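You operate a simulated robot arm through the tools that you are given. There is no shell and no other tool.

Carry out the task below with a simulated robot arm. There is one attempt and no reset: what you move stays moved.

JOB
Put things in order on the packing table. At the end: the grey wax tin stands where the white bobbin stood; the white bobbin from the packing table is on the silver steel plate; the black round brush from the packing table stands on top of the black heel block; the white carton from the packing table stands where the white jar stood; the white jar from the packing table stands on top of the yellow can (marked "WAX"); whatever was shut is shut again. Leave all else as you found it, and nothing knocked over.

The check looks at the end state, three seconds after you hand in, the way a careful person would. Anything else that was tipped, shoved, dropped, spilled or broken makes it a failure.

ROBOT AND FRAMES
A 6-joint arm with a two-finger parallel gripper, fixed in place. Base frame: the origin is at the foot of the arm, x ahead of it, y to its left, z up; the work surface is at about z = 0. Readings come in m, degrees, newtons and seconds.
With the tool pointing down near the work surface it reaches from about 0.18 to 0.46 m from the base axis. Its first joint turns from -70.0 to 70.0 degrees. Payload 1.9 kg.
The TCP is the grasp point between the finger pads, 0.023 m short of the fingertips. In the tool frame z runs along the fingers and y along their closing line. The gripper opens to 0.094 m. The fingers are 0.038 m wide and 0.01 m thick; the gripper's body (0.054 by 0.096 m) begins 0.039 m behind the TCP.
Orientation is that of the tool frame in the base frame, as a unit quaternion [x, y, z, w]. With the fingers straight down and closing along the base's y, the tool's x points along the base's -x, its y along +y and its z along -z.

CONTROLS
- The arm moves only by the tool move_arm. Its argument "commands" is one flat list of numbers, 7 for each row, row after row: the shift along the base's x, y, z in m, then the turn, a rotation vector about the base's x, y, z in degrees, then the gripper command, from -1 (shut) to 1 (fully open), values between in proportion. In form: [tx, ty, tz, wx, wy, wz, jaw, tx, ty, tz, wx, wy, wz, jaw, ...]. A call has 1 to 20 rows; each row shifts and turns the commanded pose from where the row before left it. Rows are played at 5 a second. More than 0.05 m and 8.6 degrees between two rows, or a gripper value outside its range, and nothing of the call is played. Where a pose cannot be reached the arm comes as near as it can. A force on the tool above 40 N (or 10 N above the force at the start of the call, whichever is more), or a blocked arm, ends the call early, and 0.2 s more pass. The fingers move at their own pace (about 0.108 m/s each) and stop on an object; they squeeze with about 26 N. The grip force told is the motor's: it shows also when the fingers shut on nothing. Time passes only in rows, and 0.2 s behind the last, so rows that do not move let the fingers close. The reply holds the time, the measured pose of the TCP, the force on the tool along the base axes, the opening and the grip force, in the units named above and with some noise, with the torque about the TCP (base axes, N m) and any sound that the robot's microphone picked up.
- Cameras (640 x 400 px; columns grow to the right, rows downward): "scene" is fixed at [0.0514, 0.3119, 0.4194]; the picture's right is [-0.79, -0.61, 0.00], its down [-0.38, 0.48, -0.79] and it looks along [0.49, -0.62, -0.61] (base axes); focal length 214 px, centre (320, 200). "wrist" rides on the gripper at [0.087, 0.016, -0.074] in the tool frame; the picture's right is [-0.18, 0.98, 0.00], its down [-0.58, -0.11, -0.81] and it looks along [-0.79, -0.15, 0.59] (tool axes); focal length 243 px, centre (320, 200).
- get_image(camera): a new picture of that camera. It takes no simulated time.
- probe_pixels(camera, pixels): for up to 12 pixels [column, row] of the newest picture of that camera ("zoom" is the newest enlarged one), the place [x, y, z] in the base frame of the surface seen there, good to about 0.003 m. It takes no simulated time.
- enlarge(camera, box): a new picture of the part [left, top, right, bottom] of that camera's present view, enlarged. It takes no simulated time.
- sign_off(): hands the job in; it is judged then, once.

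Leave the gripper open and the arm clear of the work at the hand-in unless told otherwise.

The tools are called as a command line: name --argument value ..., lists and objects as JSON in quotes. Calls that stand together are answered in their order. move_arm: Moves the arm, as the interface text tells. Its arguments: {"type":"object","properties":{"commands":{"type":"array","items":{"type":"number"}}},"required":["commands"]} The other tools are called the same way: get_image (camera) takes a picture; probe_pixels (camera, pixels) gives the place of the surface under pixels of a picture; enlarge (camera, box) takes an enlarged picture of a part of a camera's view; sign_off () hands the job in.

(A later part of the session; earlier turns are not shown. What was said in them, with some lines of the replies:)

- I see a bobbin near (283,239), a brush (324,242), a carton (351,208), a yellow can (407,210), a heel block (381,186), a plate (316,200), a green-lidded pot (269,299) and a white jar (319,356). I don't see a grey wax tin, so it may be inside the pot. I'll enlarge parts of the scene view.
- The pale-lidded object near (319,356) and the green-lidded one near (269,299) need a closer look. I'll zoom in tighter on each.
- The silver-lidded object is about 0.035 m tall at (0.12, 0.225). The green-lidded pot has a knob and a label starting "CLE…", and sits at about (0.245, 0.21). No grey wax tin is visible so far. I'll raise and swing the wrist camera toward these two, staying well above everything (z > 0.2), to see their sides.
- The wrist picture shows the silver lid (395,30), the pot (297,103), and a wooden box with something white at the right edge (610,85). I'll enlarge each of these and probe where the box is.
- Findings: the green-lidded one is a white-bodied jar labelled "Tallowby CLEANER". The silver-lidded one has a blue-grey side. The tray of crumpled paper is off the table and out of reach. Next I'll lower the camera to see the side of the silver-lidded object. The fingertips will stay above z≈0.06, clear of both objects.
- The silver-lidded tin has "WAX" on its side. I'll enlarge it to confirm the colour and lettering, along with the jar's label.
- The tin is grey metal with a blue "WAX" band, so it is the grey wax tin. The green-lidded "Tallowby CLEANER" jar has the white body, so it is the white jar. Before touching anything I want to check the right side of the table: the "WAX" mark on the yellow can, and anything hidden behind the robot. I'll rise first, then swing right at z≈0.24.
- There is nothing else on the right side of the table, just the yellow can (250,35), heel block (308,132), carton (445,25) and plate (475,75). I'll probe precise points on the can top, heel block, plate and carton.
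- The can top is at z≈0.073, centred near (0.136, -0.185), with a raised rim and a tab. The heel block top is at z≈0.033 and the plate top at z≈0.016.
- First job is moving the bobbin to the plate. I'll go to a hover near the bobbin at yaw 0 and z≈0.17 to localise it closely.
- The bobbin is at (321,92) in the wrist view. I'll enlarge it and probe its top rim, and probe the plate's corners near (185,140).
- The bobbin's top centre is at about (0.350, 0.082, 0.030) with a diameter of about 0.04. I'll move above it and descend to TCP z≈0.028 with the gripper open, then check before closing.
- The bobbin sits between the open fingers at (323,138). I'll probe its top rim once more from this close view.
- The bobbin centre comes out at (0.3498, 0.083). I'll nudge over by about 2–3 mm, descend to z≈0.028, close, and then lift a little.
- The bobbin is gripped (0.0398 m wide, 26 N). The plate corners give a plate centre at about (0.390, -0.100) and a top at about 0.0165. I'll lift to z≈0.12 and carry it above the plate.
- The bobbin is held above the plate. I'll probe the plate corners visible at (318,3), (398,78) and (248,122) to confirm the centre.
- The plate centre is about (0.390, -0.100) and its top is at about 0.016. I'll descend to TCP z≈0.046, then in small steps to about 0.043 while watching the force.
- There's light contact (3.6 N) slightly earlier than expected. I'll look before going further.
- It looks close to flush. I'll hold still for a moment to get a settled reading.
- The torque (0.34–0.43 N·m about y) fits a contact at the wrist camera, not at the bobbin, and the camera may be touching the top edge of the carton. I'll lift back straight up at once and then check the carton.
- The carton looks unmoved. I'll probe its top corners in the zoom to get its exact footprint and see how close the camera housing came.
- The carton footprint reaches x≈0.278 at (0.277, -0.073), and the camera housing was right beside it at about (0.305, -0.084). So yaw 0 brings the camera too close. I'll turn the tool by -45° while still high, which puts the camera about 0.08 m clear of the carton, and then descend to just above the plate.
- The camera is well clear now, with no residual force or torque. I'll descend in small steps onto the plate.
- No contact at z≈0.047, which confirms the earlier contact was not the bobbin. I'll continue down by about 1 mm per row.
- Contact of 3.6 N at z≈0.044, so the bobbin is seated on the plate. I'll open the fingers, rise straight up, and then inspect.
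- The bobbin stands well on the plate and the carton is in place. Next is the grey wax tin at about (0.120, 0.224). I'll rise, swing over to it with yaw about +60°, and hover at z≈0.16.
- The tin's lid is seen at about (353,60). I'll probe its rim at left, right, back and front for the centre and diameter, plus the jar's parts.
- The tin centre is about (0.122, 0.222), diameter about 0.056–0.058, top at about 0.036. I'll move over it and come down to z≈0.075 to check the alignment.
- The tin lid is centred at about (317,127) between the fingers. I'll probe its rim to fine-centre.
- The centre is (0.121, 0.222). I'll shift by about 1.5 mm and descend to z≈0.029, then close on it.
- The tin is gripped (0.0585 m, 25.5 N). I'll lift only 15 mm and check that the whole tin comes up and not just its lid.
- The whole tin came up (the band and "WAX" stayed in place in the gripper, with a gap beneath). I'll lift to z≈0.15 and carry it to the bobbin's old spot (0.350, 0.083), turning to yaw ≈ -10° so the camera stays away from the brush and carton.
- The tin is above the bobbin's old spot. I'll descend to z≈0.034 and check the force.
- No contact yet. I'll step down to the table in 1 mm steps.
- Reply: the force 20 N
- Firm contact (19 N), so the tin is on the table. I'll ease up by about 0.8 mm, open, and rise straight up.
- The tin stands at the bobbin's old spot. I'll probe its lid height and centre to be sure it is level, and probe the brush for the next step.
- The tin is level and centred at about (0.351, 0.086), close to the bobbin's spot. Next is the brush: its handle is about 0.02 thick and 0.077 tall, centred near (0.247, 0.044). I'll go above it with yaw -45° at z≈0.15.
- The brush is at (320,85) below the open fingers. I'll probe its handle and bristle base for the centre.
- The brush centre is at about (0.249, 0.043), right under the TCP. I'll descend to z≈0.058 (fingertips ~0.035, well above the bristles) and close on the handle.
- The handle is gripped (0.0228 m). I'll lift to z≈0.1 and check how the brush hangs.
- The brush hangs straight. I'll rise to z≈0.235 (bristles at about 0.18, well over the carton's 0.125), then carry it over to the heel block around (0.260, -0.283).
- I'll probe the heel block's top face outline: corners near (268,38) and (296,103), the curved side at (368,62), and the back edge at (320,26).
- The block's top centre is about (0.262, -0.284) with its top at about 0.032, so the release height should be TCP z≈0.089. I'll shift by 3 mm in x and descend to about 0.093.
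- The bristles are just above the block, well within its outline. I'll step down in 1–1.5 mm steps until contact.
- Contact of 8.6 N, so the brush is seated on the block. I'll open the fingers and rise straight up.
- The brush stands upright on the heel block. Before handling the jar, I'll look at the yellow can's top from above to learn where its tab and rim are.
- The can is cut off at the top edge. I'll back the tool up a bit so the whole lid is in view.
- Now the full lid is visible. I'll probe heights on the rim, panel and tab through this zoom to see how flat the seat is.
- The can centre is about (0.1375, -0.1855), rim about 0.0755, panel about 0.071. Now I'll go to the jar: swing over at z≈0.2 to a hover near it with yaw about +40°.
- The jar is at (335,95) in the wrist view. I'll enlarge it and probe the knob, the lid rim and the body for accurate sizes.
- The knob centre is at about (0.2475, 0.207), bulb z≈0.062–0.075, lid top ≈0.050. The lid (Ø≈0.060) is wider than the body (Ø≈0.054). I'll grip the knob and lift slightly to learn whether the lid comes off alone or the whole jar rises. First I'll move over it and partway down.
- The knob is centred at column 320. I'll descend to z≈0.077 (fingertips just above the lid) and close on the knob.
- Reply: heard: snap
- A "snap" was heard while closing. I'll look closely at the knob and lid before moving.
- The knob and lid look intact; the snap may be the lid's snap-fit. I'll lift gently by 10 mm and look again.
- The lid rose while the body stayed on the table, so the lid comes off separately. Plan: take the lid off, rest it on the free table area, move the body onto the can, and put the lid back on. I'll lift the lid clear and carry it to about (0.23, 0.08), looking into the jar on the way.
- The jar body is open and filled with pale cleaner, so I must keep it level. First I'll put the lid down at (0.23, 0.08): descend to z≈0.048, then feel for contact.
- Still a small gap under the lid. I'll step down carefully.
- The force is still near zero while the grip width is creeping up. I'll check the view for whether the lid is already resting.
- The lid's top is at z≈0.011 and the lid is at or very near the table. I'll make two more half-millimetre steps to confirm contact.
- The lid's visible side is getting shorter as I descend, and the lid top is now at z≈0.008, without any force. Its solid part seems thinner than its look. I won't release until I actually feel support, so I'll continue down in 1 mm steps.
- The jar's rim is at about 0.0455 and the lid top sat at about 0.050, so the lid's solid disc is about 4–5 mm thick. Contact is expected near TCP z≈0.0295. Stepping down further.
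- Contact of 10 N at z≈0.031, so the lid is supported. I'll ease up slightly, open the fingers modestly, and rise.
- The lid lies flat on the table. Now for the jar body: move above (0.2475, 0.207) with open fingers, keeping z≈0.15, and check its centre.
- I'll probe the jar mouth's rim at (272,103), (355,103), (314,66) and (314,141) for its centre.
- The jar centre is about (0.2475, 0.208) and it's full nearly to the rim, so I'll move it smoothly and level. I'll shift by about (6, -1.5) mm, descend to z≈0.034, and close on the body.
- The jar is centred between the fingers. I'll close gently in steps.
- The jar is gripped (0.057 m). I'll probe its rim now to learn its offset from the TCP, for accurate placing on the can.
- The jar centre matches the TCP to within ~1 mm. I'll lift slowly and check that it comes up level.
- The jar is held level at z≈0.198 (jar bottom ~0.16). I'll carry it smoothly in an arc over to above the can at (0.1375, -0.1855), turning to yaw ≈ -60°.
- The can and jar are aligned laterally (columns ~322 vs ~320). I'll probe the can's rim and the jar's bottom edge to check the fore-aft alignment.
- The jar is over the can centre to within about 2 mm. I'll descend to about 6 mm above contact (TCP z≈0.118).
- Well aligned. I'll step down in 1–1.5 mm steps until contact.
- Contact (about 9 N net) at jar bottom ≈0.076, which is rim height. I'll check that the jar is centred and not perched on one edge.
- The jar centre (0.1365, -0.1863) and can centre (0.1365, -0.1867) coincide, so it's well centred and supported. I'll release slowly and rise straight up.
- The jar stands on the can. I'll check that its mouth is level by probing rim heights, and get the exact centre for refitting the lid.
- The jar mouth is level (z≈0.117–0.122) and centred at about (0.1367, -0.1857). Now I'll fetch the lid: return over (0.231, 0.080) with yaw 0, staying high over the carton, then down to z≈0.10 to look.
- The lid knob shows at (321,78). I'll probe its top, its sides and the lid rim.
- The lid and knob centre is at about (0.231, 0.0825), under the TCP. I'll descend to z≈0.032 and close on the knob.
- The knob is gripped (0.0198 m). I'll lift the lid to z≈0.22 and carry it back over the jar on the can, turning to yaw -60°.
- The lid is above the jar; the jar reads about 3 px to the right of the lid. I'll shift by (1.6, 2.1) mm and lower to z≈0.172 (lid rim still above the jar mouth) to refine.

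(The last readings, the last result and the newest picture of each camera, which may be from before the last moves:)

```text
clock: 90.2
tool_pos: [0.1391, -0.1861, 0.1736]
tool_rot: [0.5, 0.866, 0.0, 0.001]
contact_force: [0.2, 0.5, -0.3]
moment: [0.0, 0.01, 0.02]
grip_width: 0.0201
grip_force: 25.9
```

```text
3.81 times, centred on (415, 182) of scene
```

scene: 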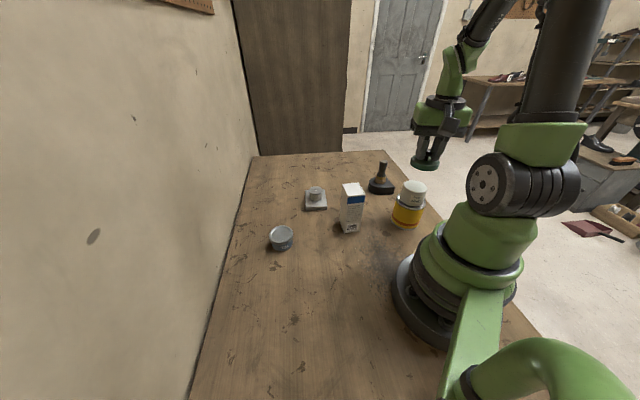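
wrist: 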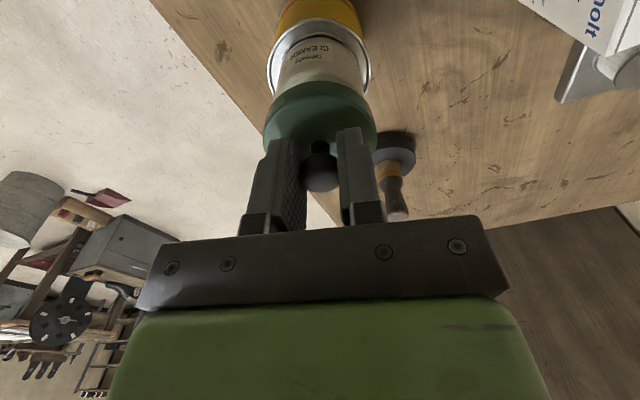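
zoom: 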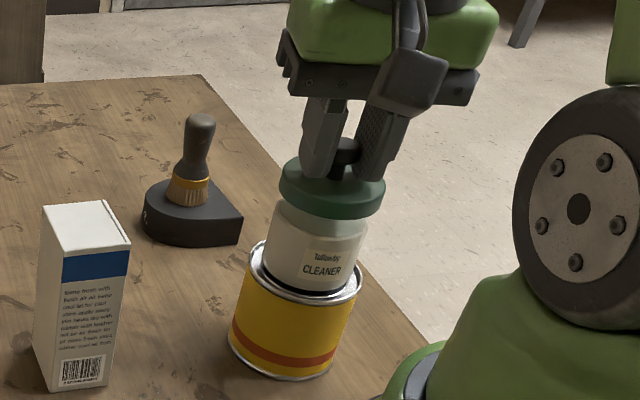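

I'll probe the lid rim and the jar top edge in this scene zoom to compare their centres.

probe_pixels --camera "zoom" --pixels '[[283, 185], [300, 205], [330, 213], [360, 210], [383, 192], [284, 178], [380, 185], [278, 215], [290, 228], [320, 238], [350, 236], [366, 225]]'

probe_pixels --camera "wrist" --pixels '[[320, 84], [295, 88], [345, 88], [270, 105], [374, 110], [268, 120], [320, 92], [320, 72], [300, 73], [342, 73], [284, 80], [357, 80]]'

```text
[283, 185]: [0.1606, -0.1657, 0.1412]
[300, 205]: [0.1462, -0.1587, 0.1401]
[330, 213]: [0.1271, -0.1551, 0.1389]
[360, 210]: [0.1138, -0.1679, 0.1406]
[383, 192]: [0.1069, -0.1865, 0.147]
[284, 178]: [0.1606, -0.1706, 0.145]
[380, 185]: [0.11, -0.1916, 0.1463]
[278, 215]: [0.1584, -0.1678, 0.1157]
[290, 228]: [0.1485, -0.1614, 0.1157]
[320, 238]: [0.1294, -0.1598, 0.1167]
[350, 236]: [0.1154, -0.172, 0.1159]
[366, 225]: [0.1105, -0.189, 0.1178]
```

```text
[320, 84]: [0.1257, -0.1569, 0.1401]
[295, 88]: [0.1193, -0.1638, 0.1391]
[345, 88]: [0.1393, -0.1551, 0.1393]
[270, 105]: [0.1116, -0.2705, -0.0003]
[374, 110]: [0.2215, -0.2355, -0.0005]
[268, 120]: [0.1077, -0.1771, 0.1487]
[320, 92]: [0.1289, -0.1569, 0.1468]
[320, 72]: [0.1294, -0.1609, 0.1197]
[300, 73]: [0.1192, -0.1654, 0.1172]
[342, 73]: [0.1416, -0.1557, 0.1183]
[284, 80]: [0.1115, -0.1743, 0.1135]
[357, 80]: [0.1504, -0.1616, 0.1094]
```

The lid centre (≈0.1367, -0.185) and jar centre (≈0.137, -0.186) agree to within ~1 mm. I'll lower to z≈0.155, then step to contact.

move_arm --commands '[0, -0.0007, -0.01, 0, 0, 0, -1, 0, 0, -0.008, 0, 0, 0, -1, 0, 0, 0, 0, 0, 0, -1]'

enlarge --camera "scene" --box '[375, 130, 455, 235]'

get_image --camera "wrist"

```text
clock: 91.0
tool_pos: [0.1367, -0.186, 0.1566]
tool_rot: [0.5, 0.866, 0.001, 0.001]
contact_force: [-0.8, -0.2, 0.1]
moment: [0.0, 0.01, -0.02]
grip_width: 0.0199
grip_force: 26.1
```

```text
3.81 times, centred on (415, 182) of scene
```

zoom: 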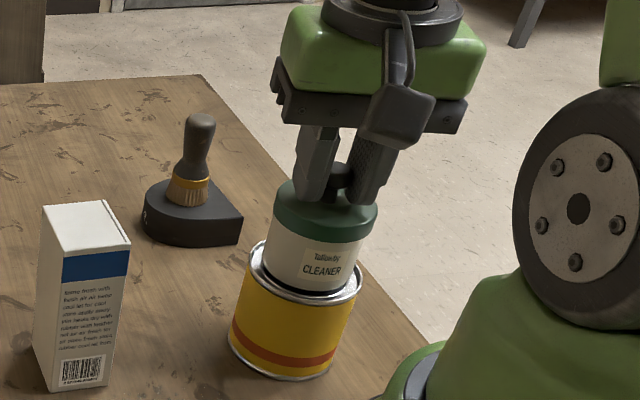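

```text
taken
```

wrist: 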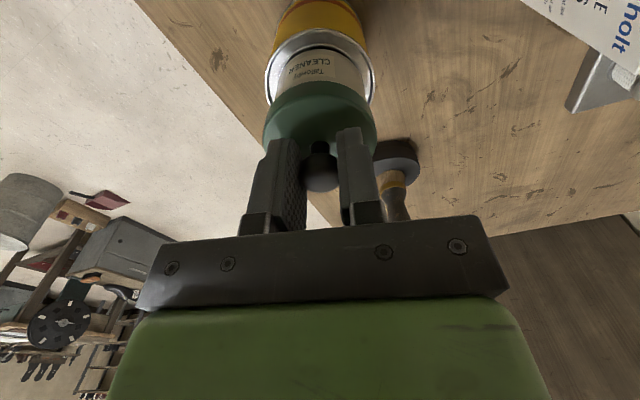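

The lid is coaxial with the jar and almost on. I'll step down in 1–1.5 mm steps.

move_arm --commands '[0, 0, -0.0015, 0, 0, 0, -1, 0, 0, -0.0015, 0, 0, 0, -1, 0, 0, -0.001, 0, 0, 0, -1, 0, 0, 0, 0, 0, 0, -1]'

```text
clock: 92.0
tool_pos: [0.1383, -0.1852, 0.152]
tool_rot: [0.5, 0.866, 0.001, 0.0]
contact_force: [0.3, 0.3, 0.5]
moment: [0.04, -0.02, 0.02]
grip_width: 0.0199
grip_force: 26.5
```

move_arm --commands '[0, 0, -0.001, 0, 0, 0, -1, 0, 0, 0, 0, 0, 0, -1]'

```text
clock: 92.6
tool_pos: [0.1376, -0.1859, 0.1513]
tool_rot: [0.5, 0.866, 0.001, 0.0]
contact_force: [-0.1, -0.2, -0.6]
moment: [-0.01, 0.0, 0.04]
grip_width: 0.0201
grip_force: 26.2
```

move_arm --commands '[0, 0, -0.001, 0, 0, 0, -1, 0, 0, 0, 0, 0, 0, -1]'

```text
clock: 93.2
tool_pos: [0.1379, -0.1857, 0.1507]
tool_rot: [0.5, 0.866, 0.0, 0.002]
contact_force: [-0.2, -3.0, 8.0]
moment: [-0.02, -0.08, -0.02]
grip_width: 0.02
grip_force: 26.3
heard: snap
```

A "snap" was heard with 8 N, so the lid clicked shut. I'll look at it before releasing.

enlarge --camera "scene" --box '[375, 130, 455, 235]'

enlarge --camera "wrist" --box '[240, 0, 400, 200]'

```text
3.81 times, centred on (415, 182) of scene
```

zoom: 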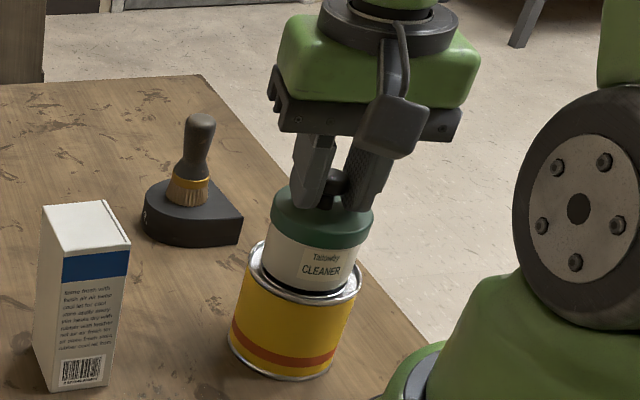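

```text
2.00 times, centred on (320, 100) of wrist
```

zoom: 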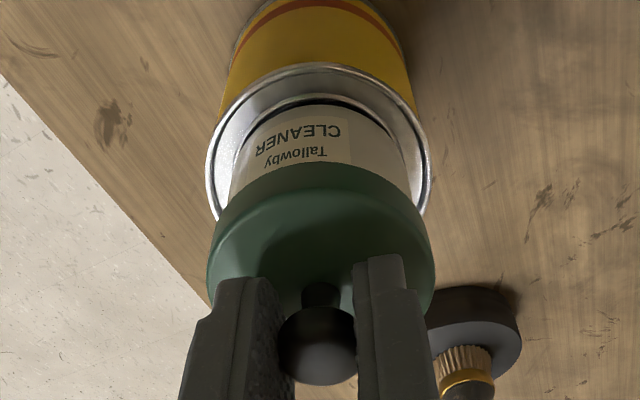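

The lid sits fully on, coaxial. I'll open the fingers without pulling up, wait, then rise straight up.

move_arm --commands '[0, 0, 0, 0, 0, 0, -0.3, 0, 0, 0, 0, 0, 0, 0.3, 0, 0, 0, 0, 0, 0, 0.5, 0, 0, 0.02, 0, 0, 0, 0.5, 0, 0, 0.04, 0, 0, 0, 0.5, 0, 0, 0.03, 0, 0, 0, 0.5, 0, 0, 0, 0, 0, 0, 0.5]'

get_image --camera "wrist"

enlarge --camera "scene" --box '[375, 130, 455, 235]'

enlarge --camera "wrist" --box '[240, 0, 400, 160]'

```text
clock: 94.8
tool_pos: [0.1348, -0.1868, 0.2405]
tool_rot: [0.5, 0.866, 0.002, 0.0]
contact_force: [0.0, -0.7, 0.1]
moment: [-0.01, 0.0, 0.02]
grip_width: 0.0705
grip_force: 0.1
```

```text
taken
```

wrist: 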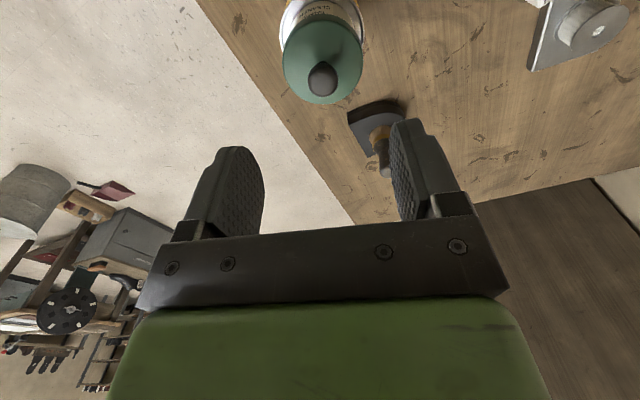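

```text
3.81 times, centred on (415, 182) of scene
```

zoom: 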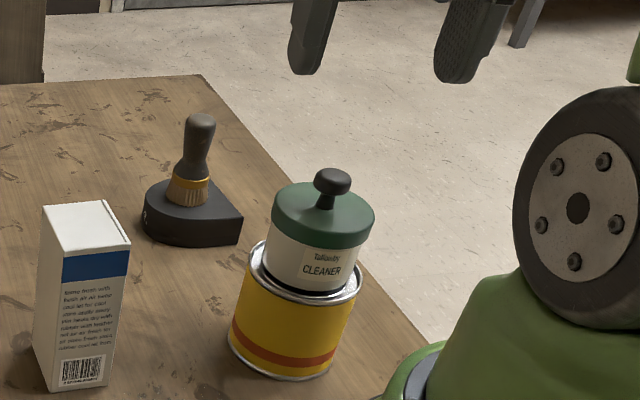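

```text
2.50 times, centred on (320, 80) of wrist
```

zoom: 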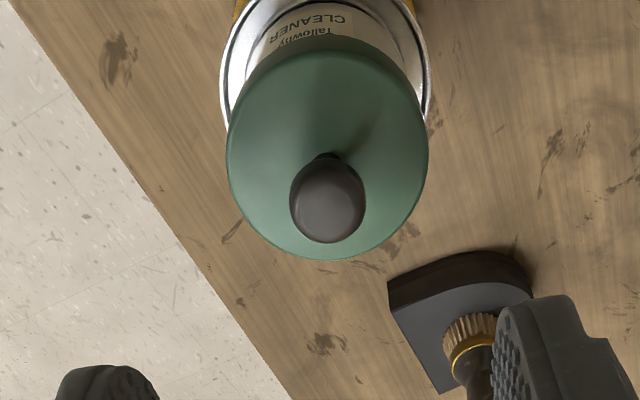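

The jar is on the can with its lid shut. Last is the carton: it is about 0.038 × 0.045 × 0.125, centred near (0.2476, -0.072), with its sides at about ±45°. I'll move above it at z≈0.21 and turn to yaw +47° to grip across the 0.045 side.

move_arm --commands '[0.0282, 0.0287, -0.007, 0, 0, 0, 1, 0.0282, 0.0287, -0.007, 0, 0, 0, 1, 0.0282, 0.0287, -0.007, 0, 0, 0, 1, 0.0282, 0.0287, -0.007, 0, 0, 0, 1, 0, 0, 0, 0, 0, 8.23, 1, 0, 0, 0, 0, 0, 8.23, 1, 0, 0, 0, 0, 0, 8.23, 1, 0, 0, 0, 0, 0, 8.23, 1, 0, 0, 0, 0, 0, 8.23, 1, 0, 0, 0, 0, 0, 8.23, 1, 0, 0, 0, 0, 0, 8.23, 1, 0, 0, 0, 0, 0, 8.23, 1, 0, 0, 0, 0, 0, 8.23, 1, 0, 0, 0, 0, 0, 8.23, 1, 0, 0, 0, 0, 0, 8.23, 1, 0, 0, 0, 0, 0, 8.23, 1, 0, 0, 0, 0, 0, 8.23, 1, 0, 0, 0, 0, 0, 0, 1]'

get_image --camera "wrist"

get_image --camera "scene"

```text
clock: 98.6
tool_pos: [0.2499, -0.0712, 0.2135]
tool_rot: [-0.399, 0.917, 0.001, -0.001]
contact_force: [0.2, 0.4, -0.6]
moment: [0.0, 0.01, -0.02]
grip_width: 0.0943
grip_force: 0.0
```

```text
taken
```

wrist: 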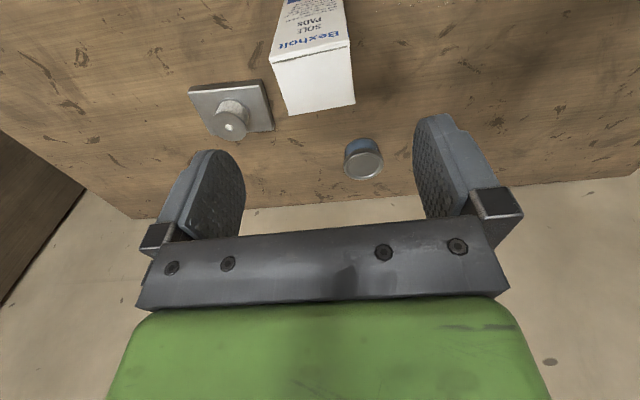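

```text
taken
```

scene: 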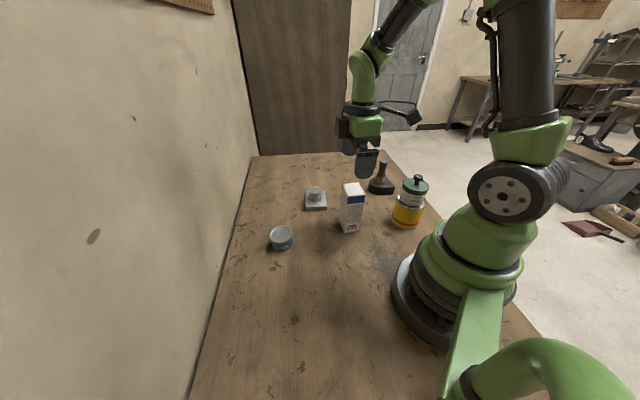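

I'll probe the carton's four top corners to get its centre and exact angle.

enlarge --camera "wrist" --box '[250, 0, 380, 130]'

probe_pixels --camera "wrist" --pixels '[[276, 66], [347, 50], [352, 101], [291, 113], [315, 82], [311, 58], [321, 107], [283, 90], [350, 75], [300, 20]]'

```text
3.08 times, centred on (315, 65) of wrist
```

zoom: 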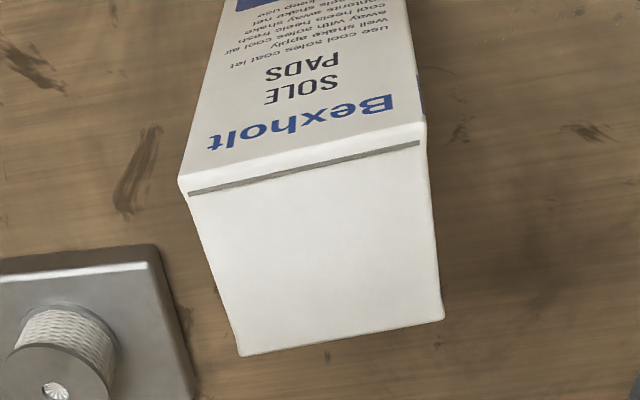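

```text
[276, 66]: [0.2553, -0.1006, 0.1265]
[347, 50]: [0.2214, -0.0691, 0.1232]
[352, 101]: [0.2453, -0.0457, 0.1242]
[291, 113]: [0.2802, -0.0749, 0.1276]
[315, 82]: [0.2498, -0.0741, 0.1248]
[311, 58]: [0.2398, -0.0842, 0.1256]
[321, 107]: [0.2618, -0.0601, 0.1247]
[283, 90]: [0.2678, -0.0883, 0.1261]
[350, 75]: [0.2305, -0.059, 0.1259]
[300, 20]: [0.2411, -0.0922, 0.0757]
```

The carton's centre is about (0.250, -0.0735) and its long edge is at 47°, matching the tool's yaw. I'll shift by (1, -2) mm and descend to z≈0.12 first.

move_arm --commands '[0.0012, -0.002, -0.03, 0, 0, 0, 1, 0, 0, -0.035, 0, 0, 0, 1, 0, 0, -0.028, 0, 0, 0, 1, 0, 0, 0, 0, 0, 0, 1]'

get_image --camera "wrist"

get_image --camera "scene"

```text
clock: 99.6
tool_pos: [0.2505, -0.0708, 0.12]
tool_rot: [-0.399, 0.917, 0.0, 0.0]
contact_force: [-0.3, 0.6, -0.2]
moment: [-0.01, -0.01, 0.01]
grip_width: 0.0942
grip_force: 0.1
```

```text
taken
```

wrist: 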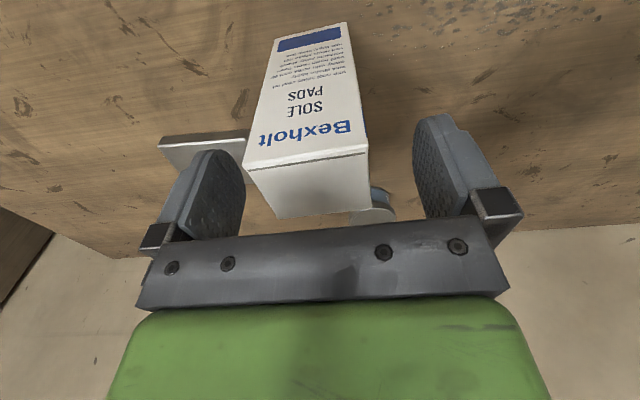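

```text
taken
```

scene: 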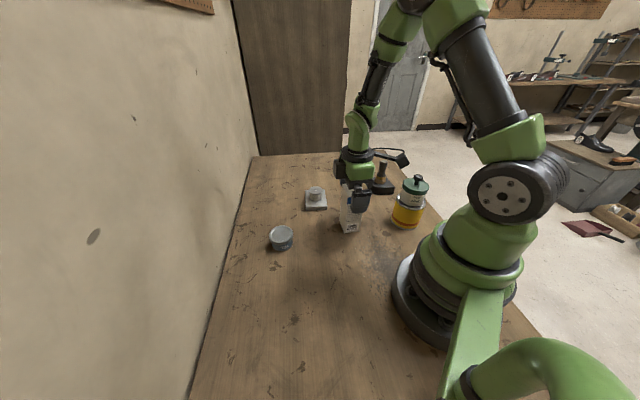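

The carton sits a bit left of the finger midline. I'll probe its top edges again from here.

probe_pixels --camera "wrist" --pixels '[[248, 171], [364, 154], [278, 214], [340, 206], [310, 185], [306, 162], [258, 190], [366, 175]]'

enlarge --camera "wrist" --box '[200, 100, 420, 240]'

```text
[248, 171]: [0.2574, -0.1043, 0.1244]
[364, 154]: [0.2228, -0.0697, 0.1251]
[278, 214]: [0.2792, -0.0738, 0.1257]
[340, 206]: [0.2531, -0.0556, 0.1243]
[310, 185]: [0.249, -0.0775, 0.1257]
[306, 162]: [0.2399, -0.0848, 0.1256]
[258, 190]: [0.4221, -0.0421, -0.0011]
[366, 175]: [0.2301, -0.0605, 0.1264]
```

```text
2.86 times, centred on (310, 170) of wrist
```

zoom: 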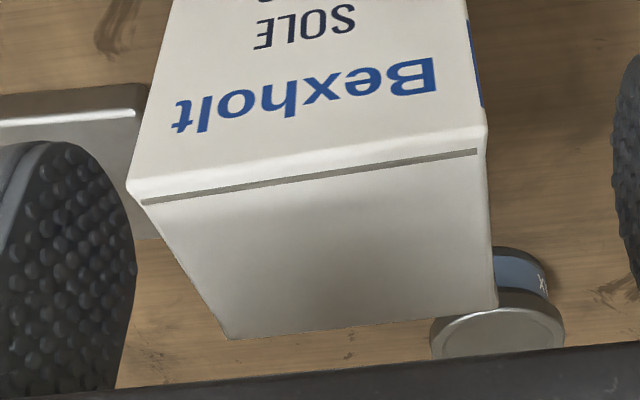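

The carton centre is at (0.252, -0.0745). I'll shift by (2, -3.7) mm, turn by -1.5°, and descend to z≈0.095, then check before closing.

move_arm --commands '[0.002, -0.0037, 0, 0, 0, -1.5, 1, 0, 0, -0.013, 0, 0, 0, 1, 0, 0, -0.012, 0, 0, 0, 1, 0, 0, 0, 0, 0, 0, 1]'

get_image --camera "wrist"

enlarge --camera "scene" --box '[310, 130, 440, 245]'

```text
clock: 100.6
tool_pos: [0.2525, -0.0753, 0.0943]
tool_rot: [-0.386, 0.922, 0.0, 0.0]
contact_force: [0.3, -0.5, 0.0]
moment: [-0.01, 0.01, 0.0]
grip_width: 0.0939
grip_force: 0.1
```

```text
taken
```

wrist: 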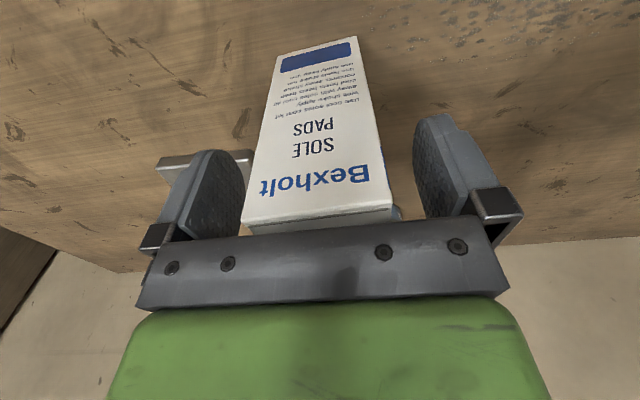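

```text
3.48 times, centred on (375, 188) of scene
```

zoom: 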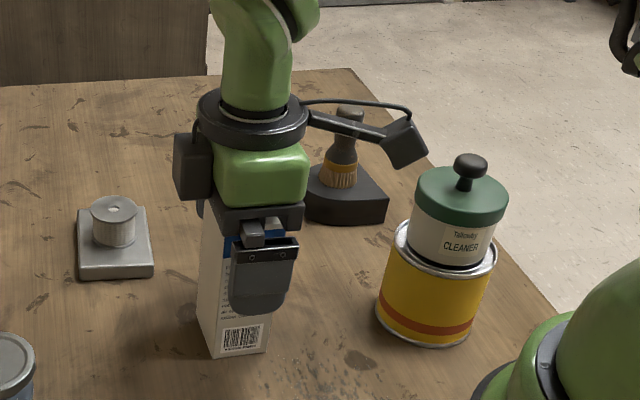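

The carton is centred between the fingers (edges at 241 and 393). I'll close on it.

move_arm --commands '[0, 0, 0, 0, 0, 0, 0.3, 0, 0, 0, 0, 0, 0, 0.1, 0, 0, 0, 0, 0, 0, -0.2, 0, 0, 0, 0, 0, 0, -1, 0, 0, 0, 0, 0, 0, -1]'

get_image --camera "wrist"

enlarge --camera "scene" --box '[310, 130, 440, 245]'

```text
clock: 101.8
tool_pos: [0.2537, -0.0757, 0.0936]
tool_rot: [-0.387, 0.922, 0.001, -0.001]
contact_force: [-0.1, 0.7, 0.0]
moment: [-0.04, -0.05, 0.01]
grip_width: 0.0518
grip_force: 25.9
```

```text
taken
```

wrist: 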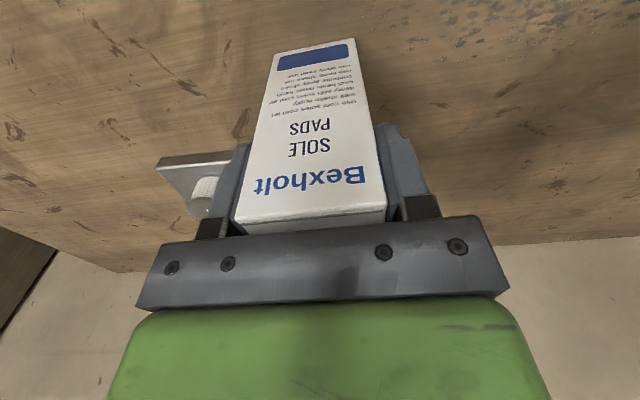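

```text
3.48 times, centred on (375, 188) of scene
```

zoom: 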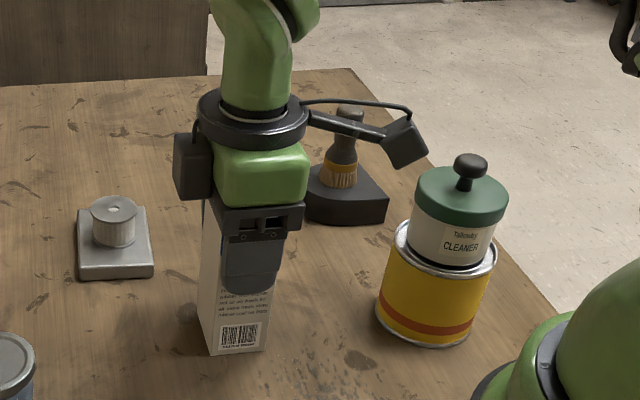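

The carton is gripped (0.0518 m). I'll lift a bit and check it rises straight, then carry it to the jar's old spot (0.248, 0.2075) at z≈0.185.

move_arm --commands '[0, 0, 0.01, 0, 0, 0, -1, 0, 0, 0.025, 0, 0, 0, -1, 0, 0, 0.03, 0, 0, 0, -1, 0, 0, 0.027, 0, 0, 0, -1, 0, 0, 0, 0, 0, 0, -1]'

enlarge --camera "scene" --box '[290, 110, 440, 245]'

```text
clock: 103.0
tool_pos: [0.2529, -0.0758, 0.1852]
tool_rot: [-0.387, 0.922, 0.0, 0.0]
contact_force: [-0.3, -0.4, -0.9]
moment: [0.0, 0.01, 0.0]
grip_width: 0.0518
grip_force: 25.6
```

```text
2.96 times, centred on (365, 178) of scene
```

zoom: 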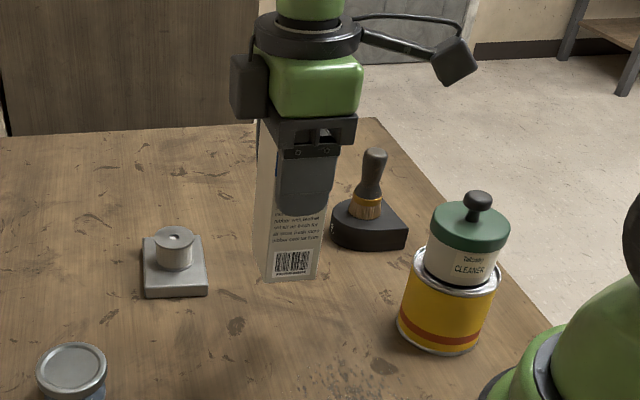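

The carton hangs straight. I'll carry it across to the jar's old spot; the path passes well clear of the tin.

move_arm --commands '[-0.0006, 0.0354, 0, 0, 0, 0, -1, -0.0006, 0.0354, 0, 0, 0, 0, -1, -0.0006, 0.0354, 0, 0, 0, 0, -1, -0.0006, 0.0354, 0, 0, 0, 0, -1, -0.0006, 0.0354, 0, 0, 0, 0, -1, -0.0006, 0.0354, 0, 0, 0, 0, -1, -0.0006, 0.0354, 0, 0, 0, 0, -1, -0.0006, 0.0354, 0, 0, 0, 0, -1, 0, 0, 0, 0, 0, 0, -1]'

get_image --camera "wrist"

get_image --camera "scene"

```text
clock: 105.0
tool_pos: [0.2475, 0.2089, 0.1855]
tool_rot: [-0.387, 0.922, 0.001, -0.001]
contact_force: [0.7, -0.1, -0.2]
moment: [0.0, 0.01, -0.02]
grip_width: 0.0516
grip_force: 26.3
```

```text
taken
```

wrist: 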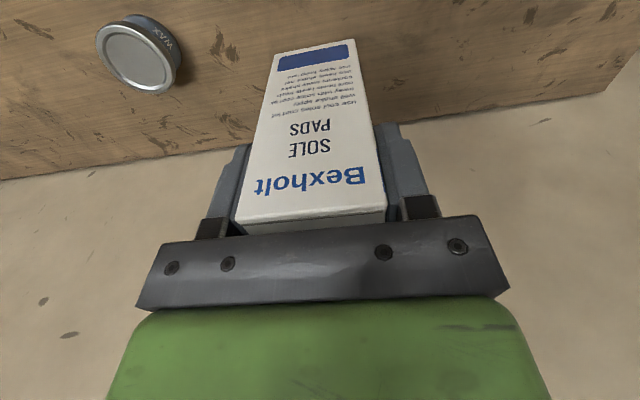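

```text
taken
```

scene: 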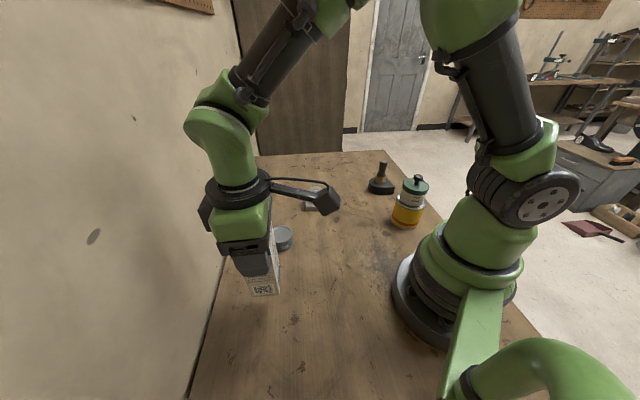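

The carton is above the jar's old spot. I'll descend to about 6 mm above the table.

move_arm --commands '[0.0005, -0.001, -0.03, 0, 0, 0, -1, 0, 0, -0.03, 0, 0, 0, -1, 0, 0, -0.02, 0, 0, 0, -1, 0, 0, -0.006, 0, 0, 0, -1, 0, 0, 0, 0, 0, 0, -1]'

get_image --camera "wrist"

enlarge --camera "scene" --box '[210, 200, 340, 330]'

```text
clock: 106.2
tool_pos: [0.2487, 0.2064, 0.0995]
tool_rot: [-0.386, 0.923, 0.001, 0.001]
contact_force: [0.6, 0.0, -0.6]
moment: [-0.01, -0.05, 0.01]
grip_width: 0.0518
grip_force: 26.3
```

```text
taken
```

wrist: 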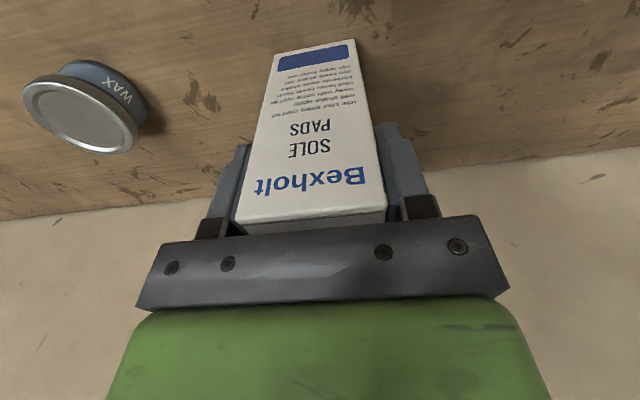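

```text
3.08 times, centred on (275, 265) of scene
```

zoom: 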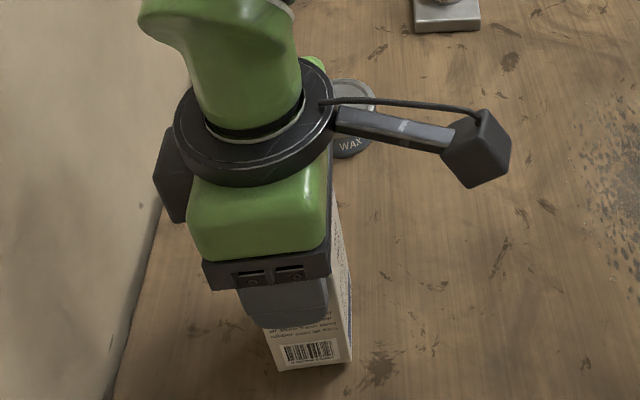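

Now I'll step down until contact.

move_arm --commands '[0, 0, -0.002, 0, 0, 0, -1, 0, 0, -0.0015, 0, 0, 0, -1, 0, 0, -0.001, 0, 0, 0, -1, 0, 0, 0, 0, 0, 0, -1]'

```text
clock: 107.2
tool_pos: [0.2505, 0.2058, 0.094]
tool_rot: [-0.386, 0.922, 0.0, 0.0]
contact_force: [0.1, 0.0, -1.1]
moment: [0.01, -0.02, 0.01]
grip_width: 0.0517
grip_force: 26.0
```

move_arm --commands '[0, 0, -0.001, 0, 0, 0, -1, 0, 0, 0, 0, 0, 0, -1]'

```text
clock: 107.8
tool_pos: [0.2496, 0.206, 0.0944]
tool_rot: [-0.387, 0.922, 0.001, 0.0]
contact_force: [0.0, -0.8, -0.8]
moment: [0.0, -0.01, 0.02]
grip_width: 0.0517
grip_force: 25.3
```

move_arm --commands '[0, 0, -0.001, 0, 0, 0, -1, 0, 0, 0, 0, 0, 0, -1]'

```text
clock: 108.4
tool_pos: [0.25, 0.2063, 0.0932]
tool_rot: [-0.387, 0.922, 0.002, 0.0]
contact_force: [-0.9, 0.1, 1.2]
moment: [-0.02, -0.03, 0.03]
grip_width: 0.0517
grip_force: 26.0
```

move_arm --commands '[0, 0, -0.0006, 0, 0, 0, -1, 0, 0, 0, 0, 0, 0, -1]'

enlarge --camera "scene" --box '[240, 270, 320, 340]'

```text
clock: 109.0
tool_pos: [0.25, 0.207, 0.0945]
tool_rot: [-0.386, 0.922, 0.0, 0.0]
contact_force: [-4.2, -0.7, 19.0]
moment: [-0.24, 0.29, -0.01]
grip_width: 0.0514
grip_force: 26.0
```

```text
5.71 times, centred on (280, 305) of scene
```

zoom: 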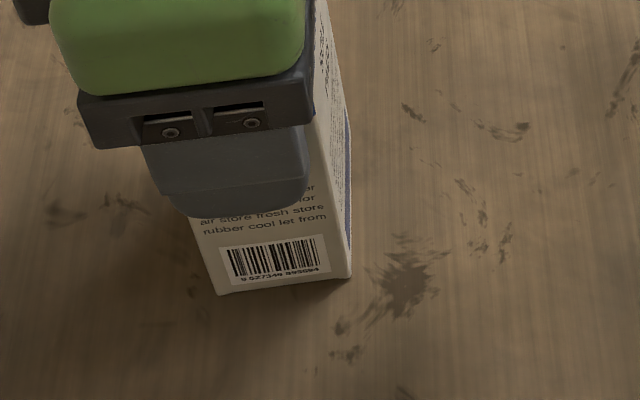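

Firm contact (19 N). Before releasing I'll ease up by 1 mm so the tall carton isn't under load.

move_arm --commands '[0, 0, 0.001, 0, 0, 0, -1, 0, 0, 0, 0, 0, 0, -1]'

```text
clock: 109.6
tool_pos: [0.2499, 0.2062, 0.093]
tool_rot: [-0.387, 0.922, 0.001, -0.001]
contact_force: [-0.3, -0.1, -1.7]
moment: [-0.01, 0.01, -0.01]
grip_width: 0.0516
grip_force: 26.0
```

The load is off, and the carton is at most a fraction of a millimetre above the table. I'll open gradually, wait, then rise straight up.

move_arm --commands '[0, 0, 0, 0, 0, 0, 0.15, 0, 0, 0, 0, 0, 0, 0.4, 0, 0, 0, 0, 0, 0, 1, 0, 0, 0, 0, 0, 0, 1, 0, 0, 0.02, 0, 0, 0, 1, 0, 0, 0.035, 0, 0, 0, 1, 0, 0, 0.04, 0, 0, 0, 1, 0, 0, 0.03, 0, 0, 0, 1, 0, 0, 0, 0, 0, 0, 1]'

get_image --camera "wrist"

get_image --camera "scene"

```text
clock: 111.6
tool_pos: [0.2494, 0.2056, 0.2188]
tool_rot: [-0.387, 0.922, 0.001, -0.001]
contact_force: [-0.6, -0.3, 0.2]
moment: [-0.01, -0.01, 0.02]
grip_width: 0.0938
grip_force: 0.1
```

```text
taken
```

wrist: 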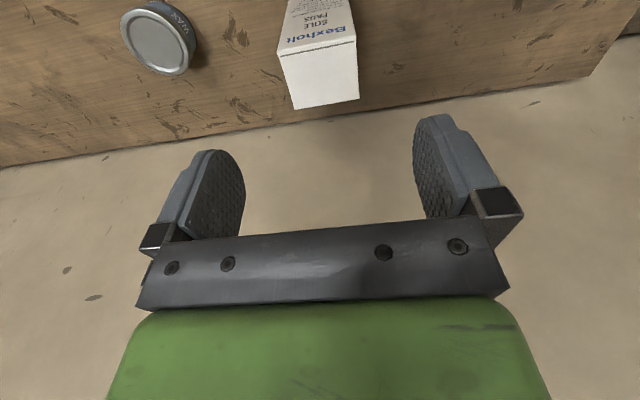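

```text
taken
```

scene: 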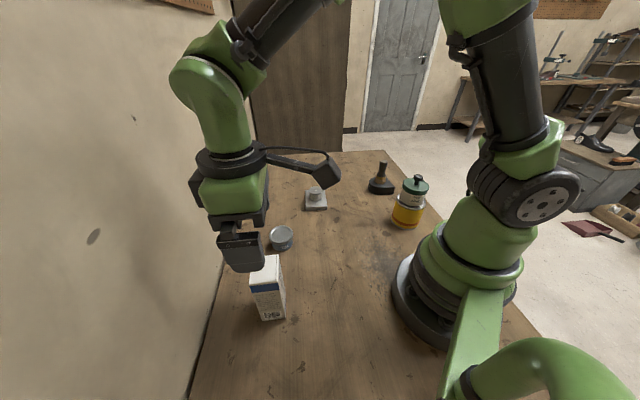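

The carton stands at the jar's old place. I'll rise further and retreat to a clear pose near the starting one, gripper open, then inspect everything.

move_arm --commands '[0, 0, 0.04, 0, 0, 0, 1, 0, 0, 0.034, 0, 0, 0, 1, 0.0138, -0.0248, 0, 0, 0, -7.58, 1, 0.0138, -0.0248, 0, 0, 0, -7.58, 1, 0.0138, -0.0248, 0, 0, 0, -7.58, 1, 0.0138, -0.0248, 0, 0, 0, -7.58, 1, 0.0138, -0.0248, 0, 0, 0, -7.58, 1, 0.0138, -0.0248, 0, 0, 0, -7.58, 1, 0, 0, 0, 0, 0, 0, 1]'

get_image --camera "scene"

enlarge --camera "scene" --box '[230, 200, 330, 330]'

enlarge --camera "scene" --box '[290, 150, 440, 240]'

```text
clock: 113.6
tool_pos: [0.3332, 0.0569, 0.2923]
tool_rot: [0.001, 1.0, 0.001, 0.0]
contact_force: [-0.4, 0.2, 0.3]
moment: [0.0, -0.03, -0.01]
grip_width: 0.0943
grip_force: 0.0
```

```text
taken
```

scene: 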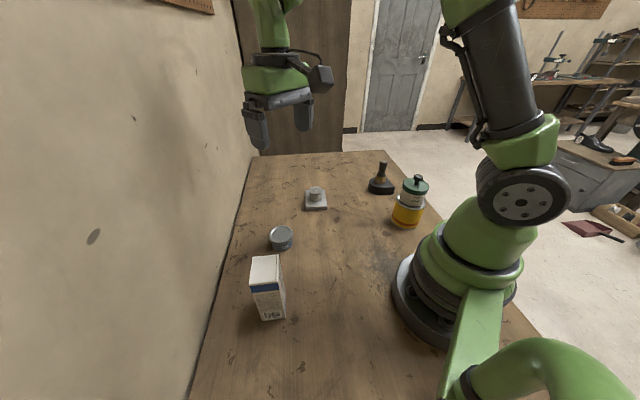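

```text
3.08 times, centred on (280, 265) of scene
```

zoom: 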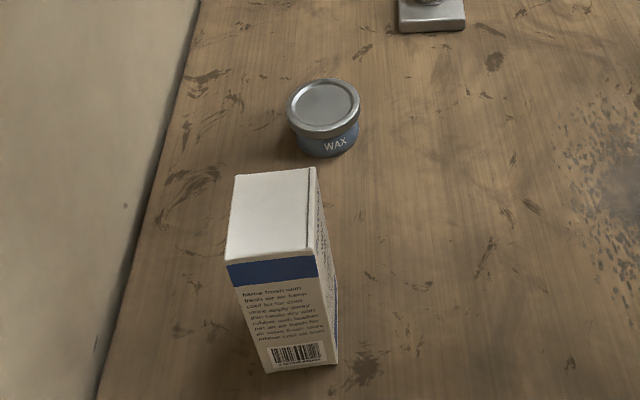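

```text
4.27 times, centred on (365, 195) of scene
```

zoom: 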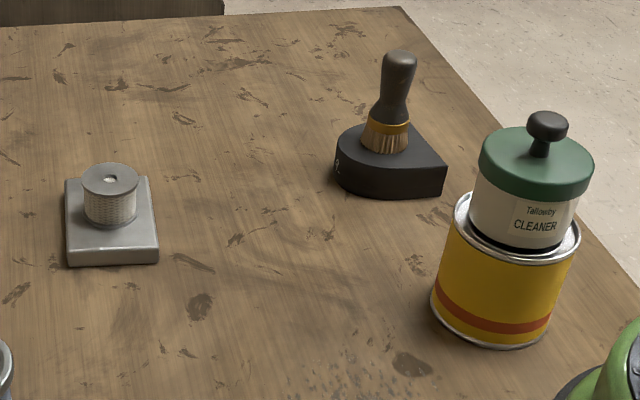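

Everything appears in place. I'll do a final numeric check: the carton's top corners and the lid's top height and level on the jar.

probe_pixels --camera "zoom" --pixels '[[484, 160], [510, 178], [540, 185], [575, 178], [588, 160], [520, 132], [546, 118], [490, 190], [590, 180], [500, 245], [390, 55], [110, 175]]'

probe_pixels --camera "scene" --pixels '[[254, 258], [277, 257], [278, 280], [252, 283], [265, 270], [267, 317], [286, 316], [281, 233], [271, 234], [293, 234]]'

```text
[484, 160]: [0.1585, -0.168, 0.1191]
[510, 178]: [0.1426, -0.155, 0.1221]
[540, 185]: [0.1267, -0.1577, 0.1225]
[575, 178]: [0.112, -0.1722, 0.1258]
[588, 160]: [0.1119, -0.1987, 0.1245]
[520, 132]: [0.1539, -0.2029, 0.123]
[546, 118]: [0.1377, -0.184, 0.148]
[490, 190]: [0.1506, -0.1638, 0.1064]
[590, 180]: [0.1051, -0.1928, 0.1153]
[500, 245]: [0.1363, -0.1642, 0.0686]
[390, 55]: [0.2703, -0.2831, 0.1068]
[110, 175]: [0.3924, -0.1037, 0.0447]
```

```text
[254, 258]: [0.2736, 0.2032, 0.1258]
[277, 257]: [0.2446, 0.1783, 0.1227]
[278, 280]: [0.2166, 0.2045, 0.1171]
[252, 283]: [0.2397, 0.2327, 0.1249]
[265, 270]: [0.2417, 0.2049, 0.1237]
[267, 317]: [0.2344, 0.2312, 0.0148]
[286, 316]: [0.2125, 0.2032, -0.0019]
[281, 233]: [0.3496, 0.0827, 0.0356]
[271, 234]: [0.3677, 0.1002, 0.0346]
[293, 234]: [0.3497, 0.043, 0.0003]
```

The end state checks out:
- **Jar:** lid top at about 0.124 and level, with the lid shut on the jar, centred on the can.
- **Carton:** upright within a few millimetres of the jar's old spot.
- **Tin:** at the bobbin's old spot.
- **Bobbin:** on the plate.
- **Brush:** upright on the heel block.

The arm is clear with the gripper open, so I'm handing in.

sign_off

```text
The job is handed in.
```

The packing table is set out as you asked, and I've handed the job in. I checked each placement with the cameras and position probes first; I haven't seen the check's result.

- **Grey wax tin:** it stands where the white bobbin stood, about 3 mm from the original spot.
- **White bobbin:** it sits upright on the silver steel plate.
- **Black round brush:** it stands upright on the black heel block.
- **White carton:** it stands upright where the white jar stood, within about 5 mm.
- **White jar:** it stands centred and level on the yellow can. I had to take the lid off to move the jar, and I put it back on; it clicked shut.

- **Carton contact:** while I was lowering the bobbin, the wrist camera appears to have touched the carton's top edge lightly. The carton stayed upright, and I saw no movement in the pictures.
- **"WAX" mark:** I never saw it on the yellow can from the sides I could view. It was the only yellow can on the table.

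The arm is back near its starting position with the gripper open.
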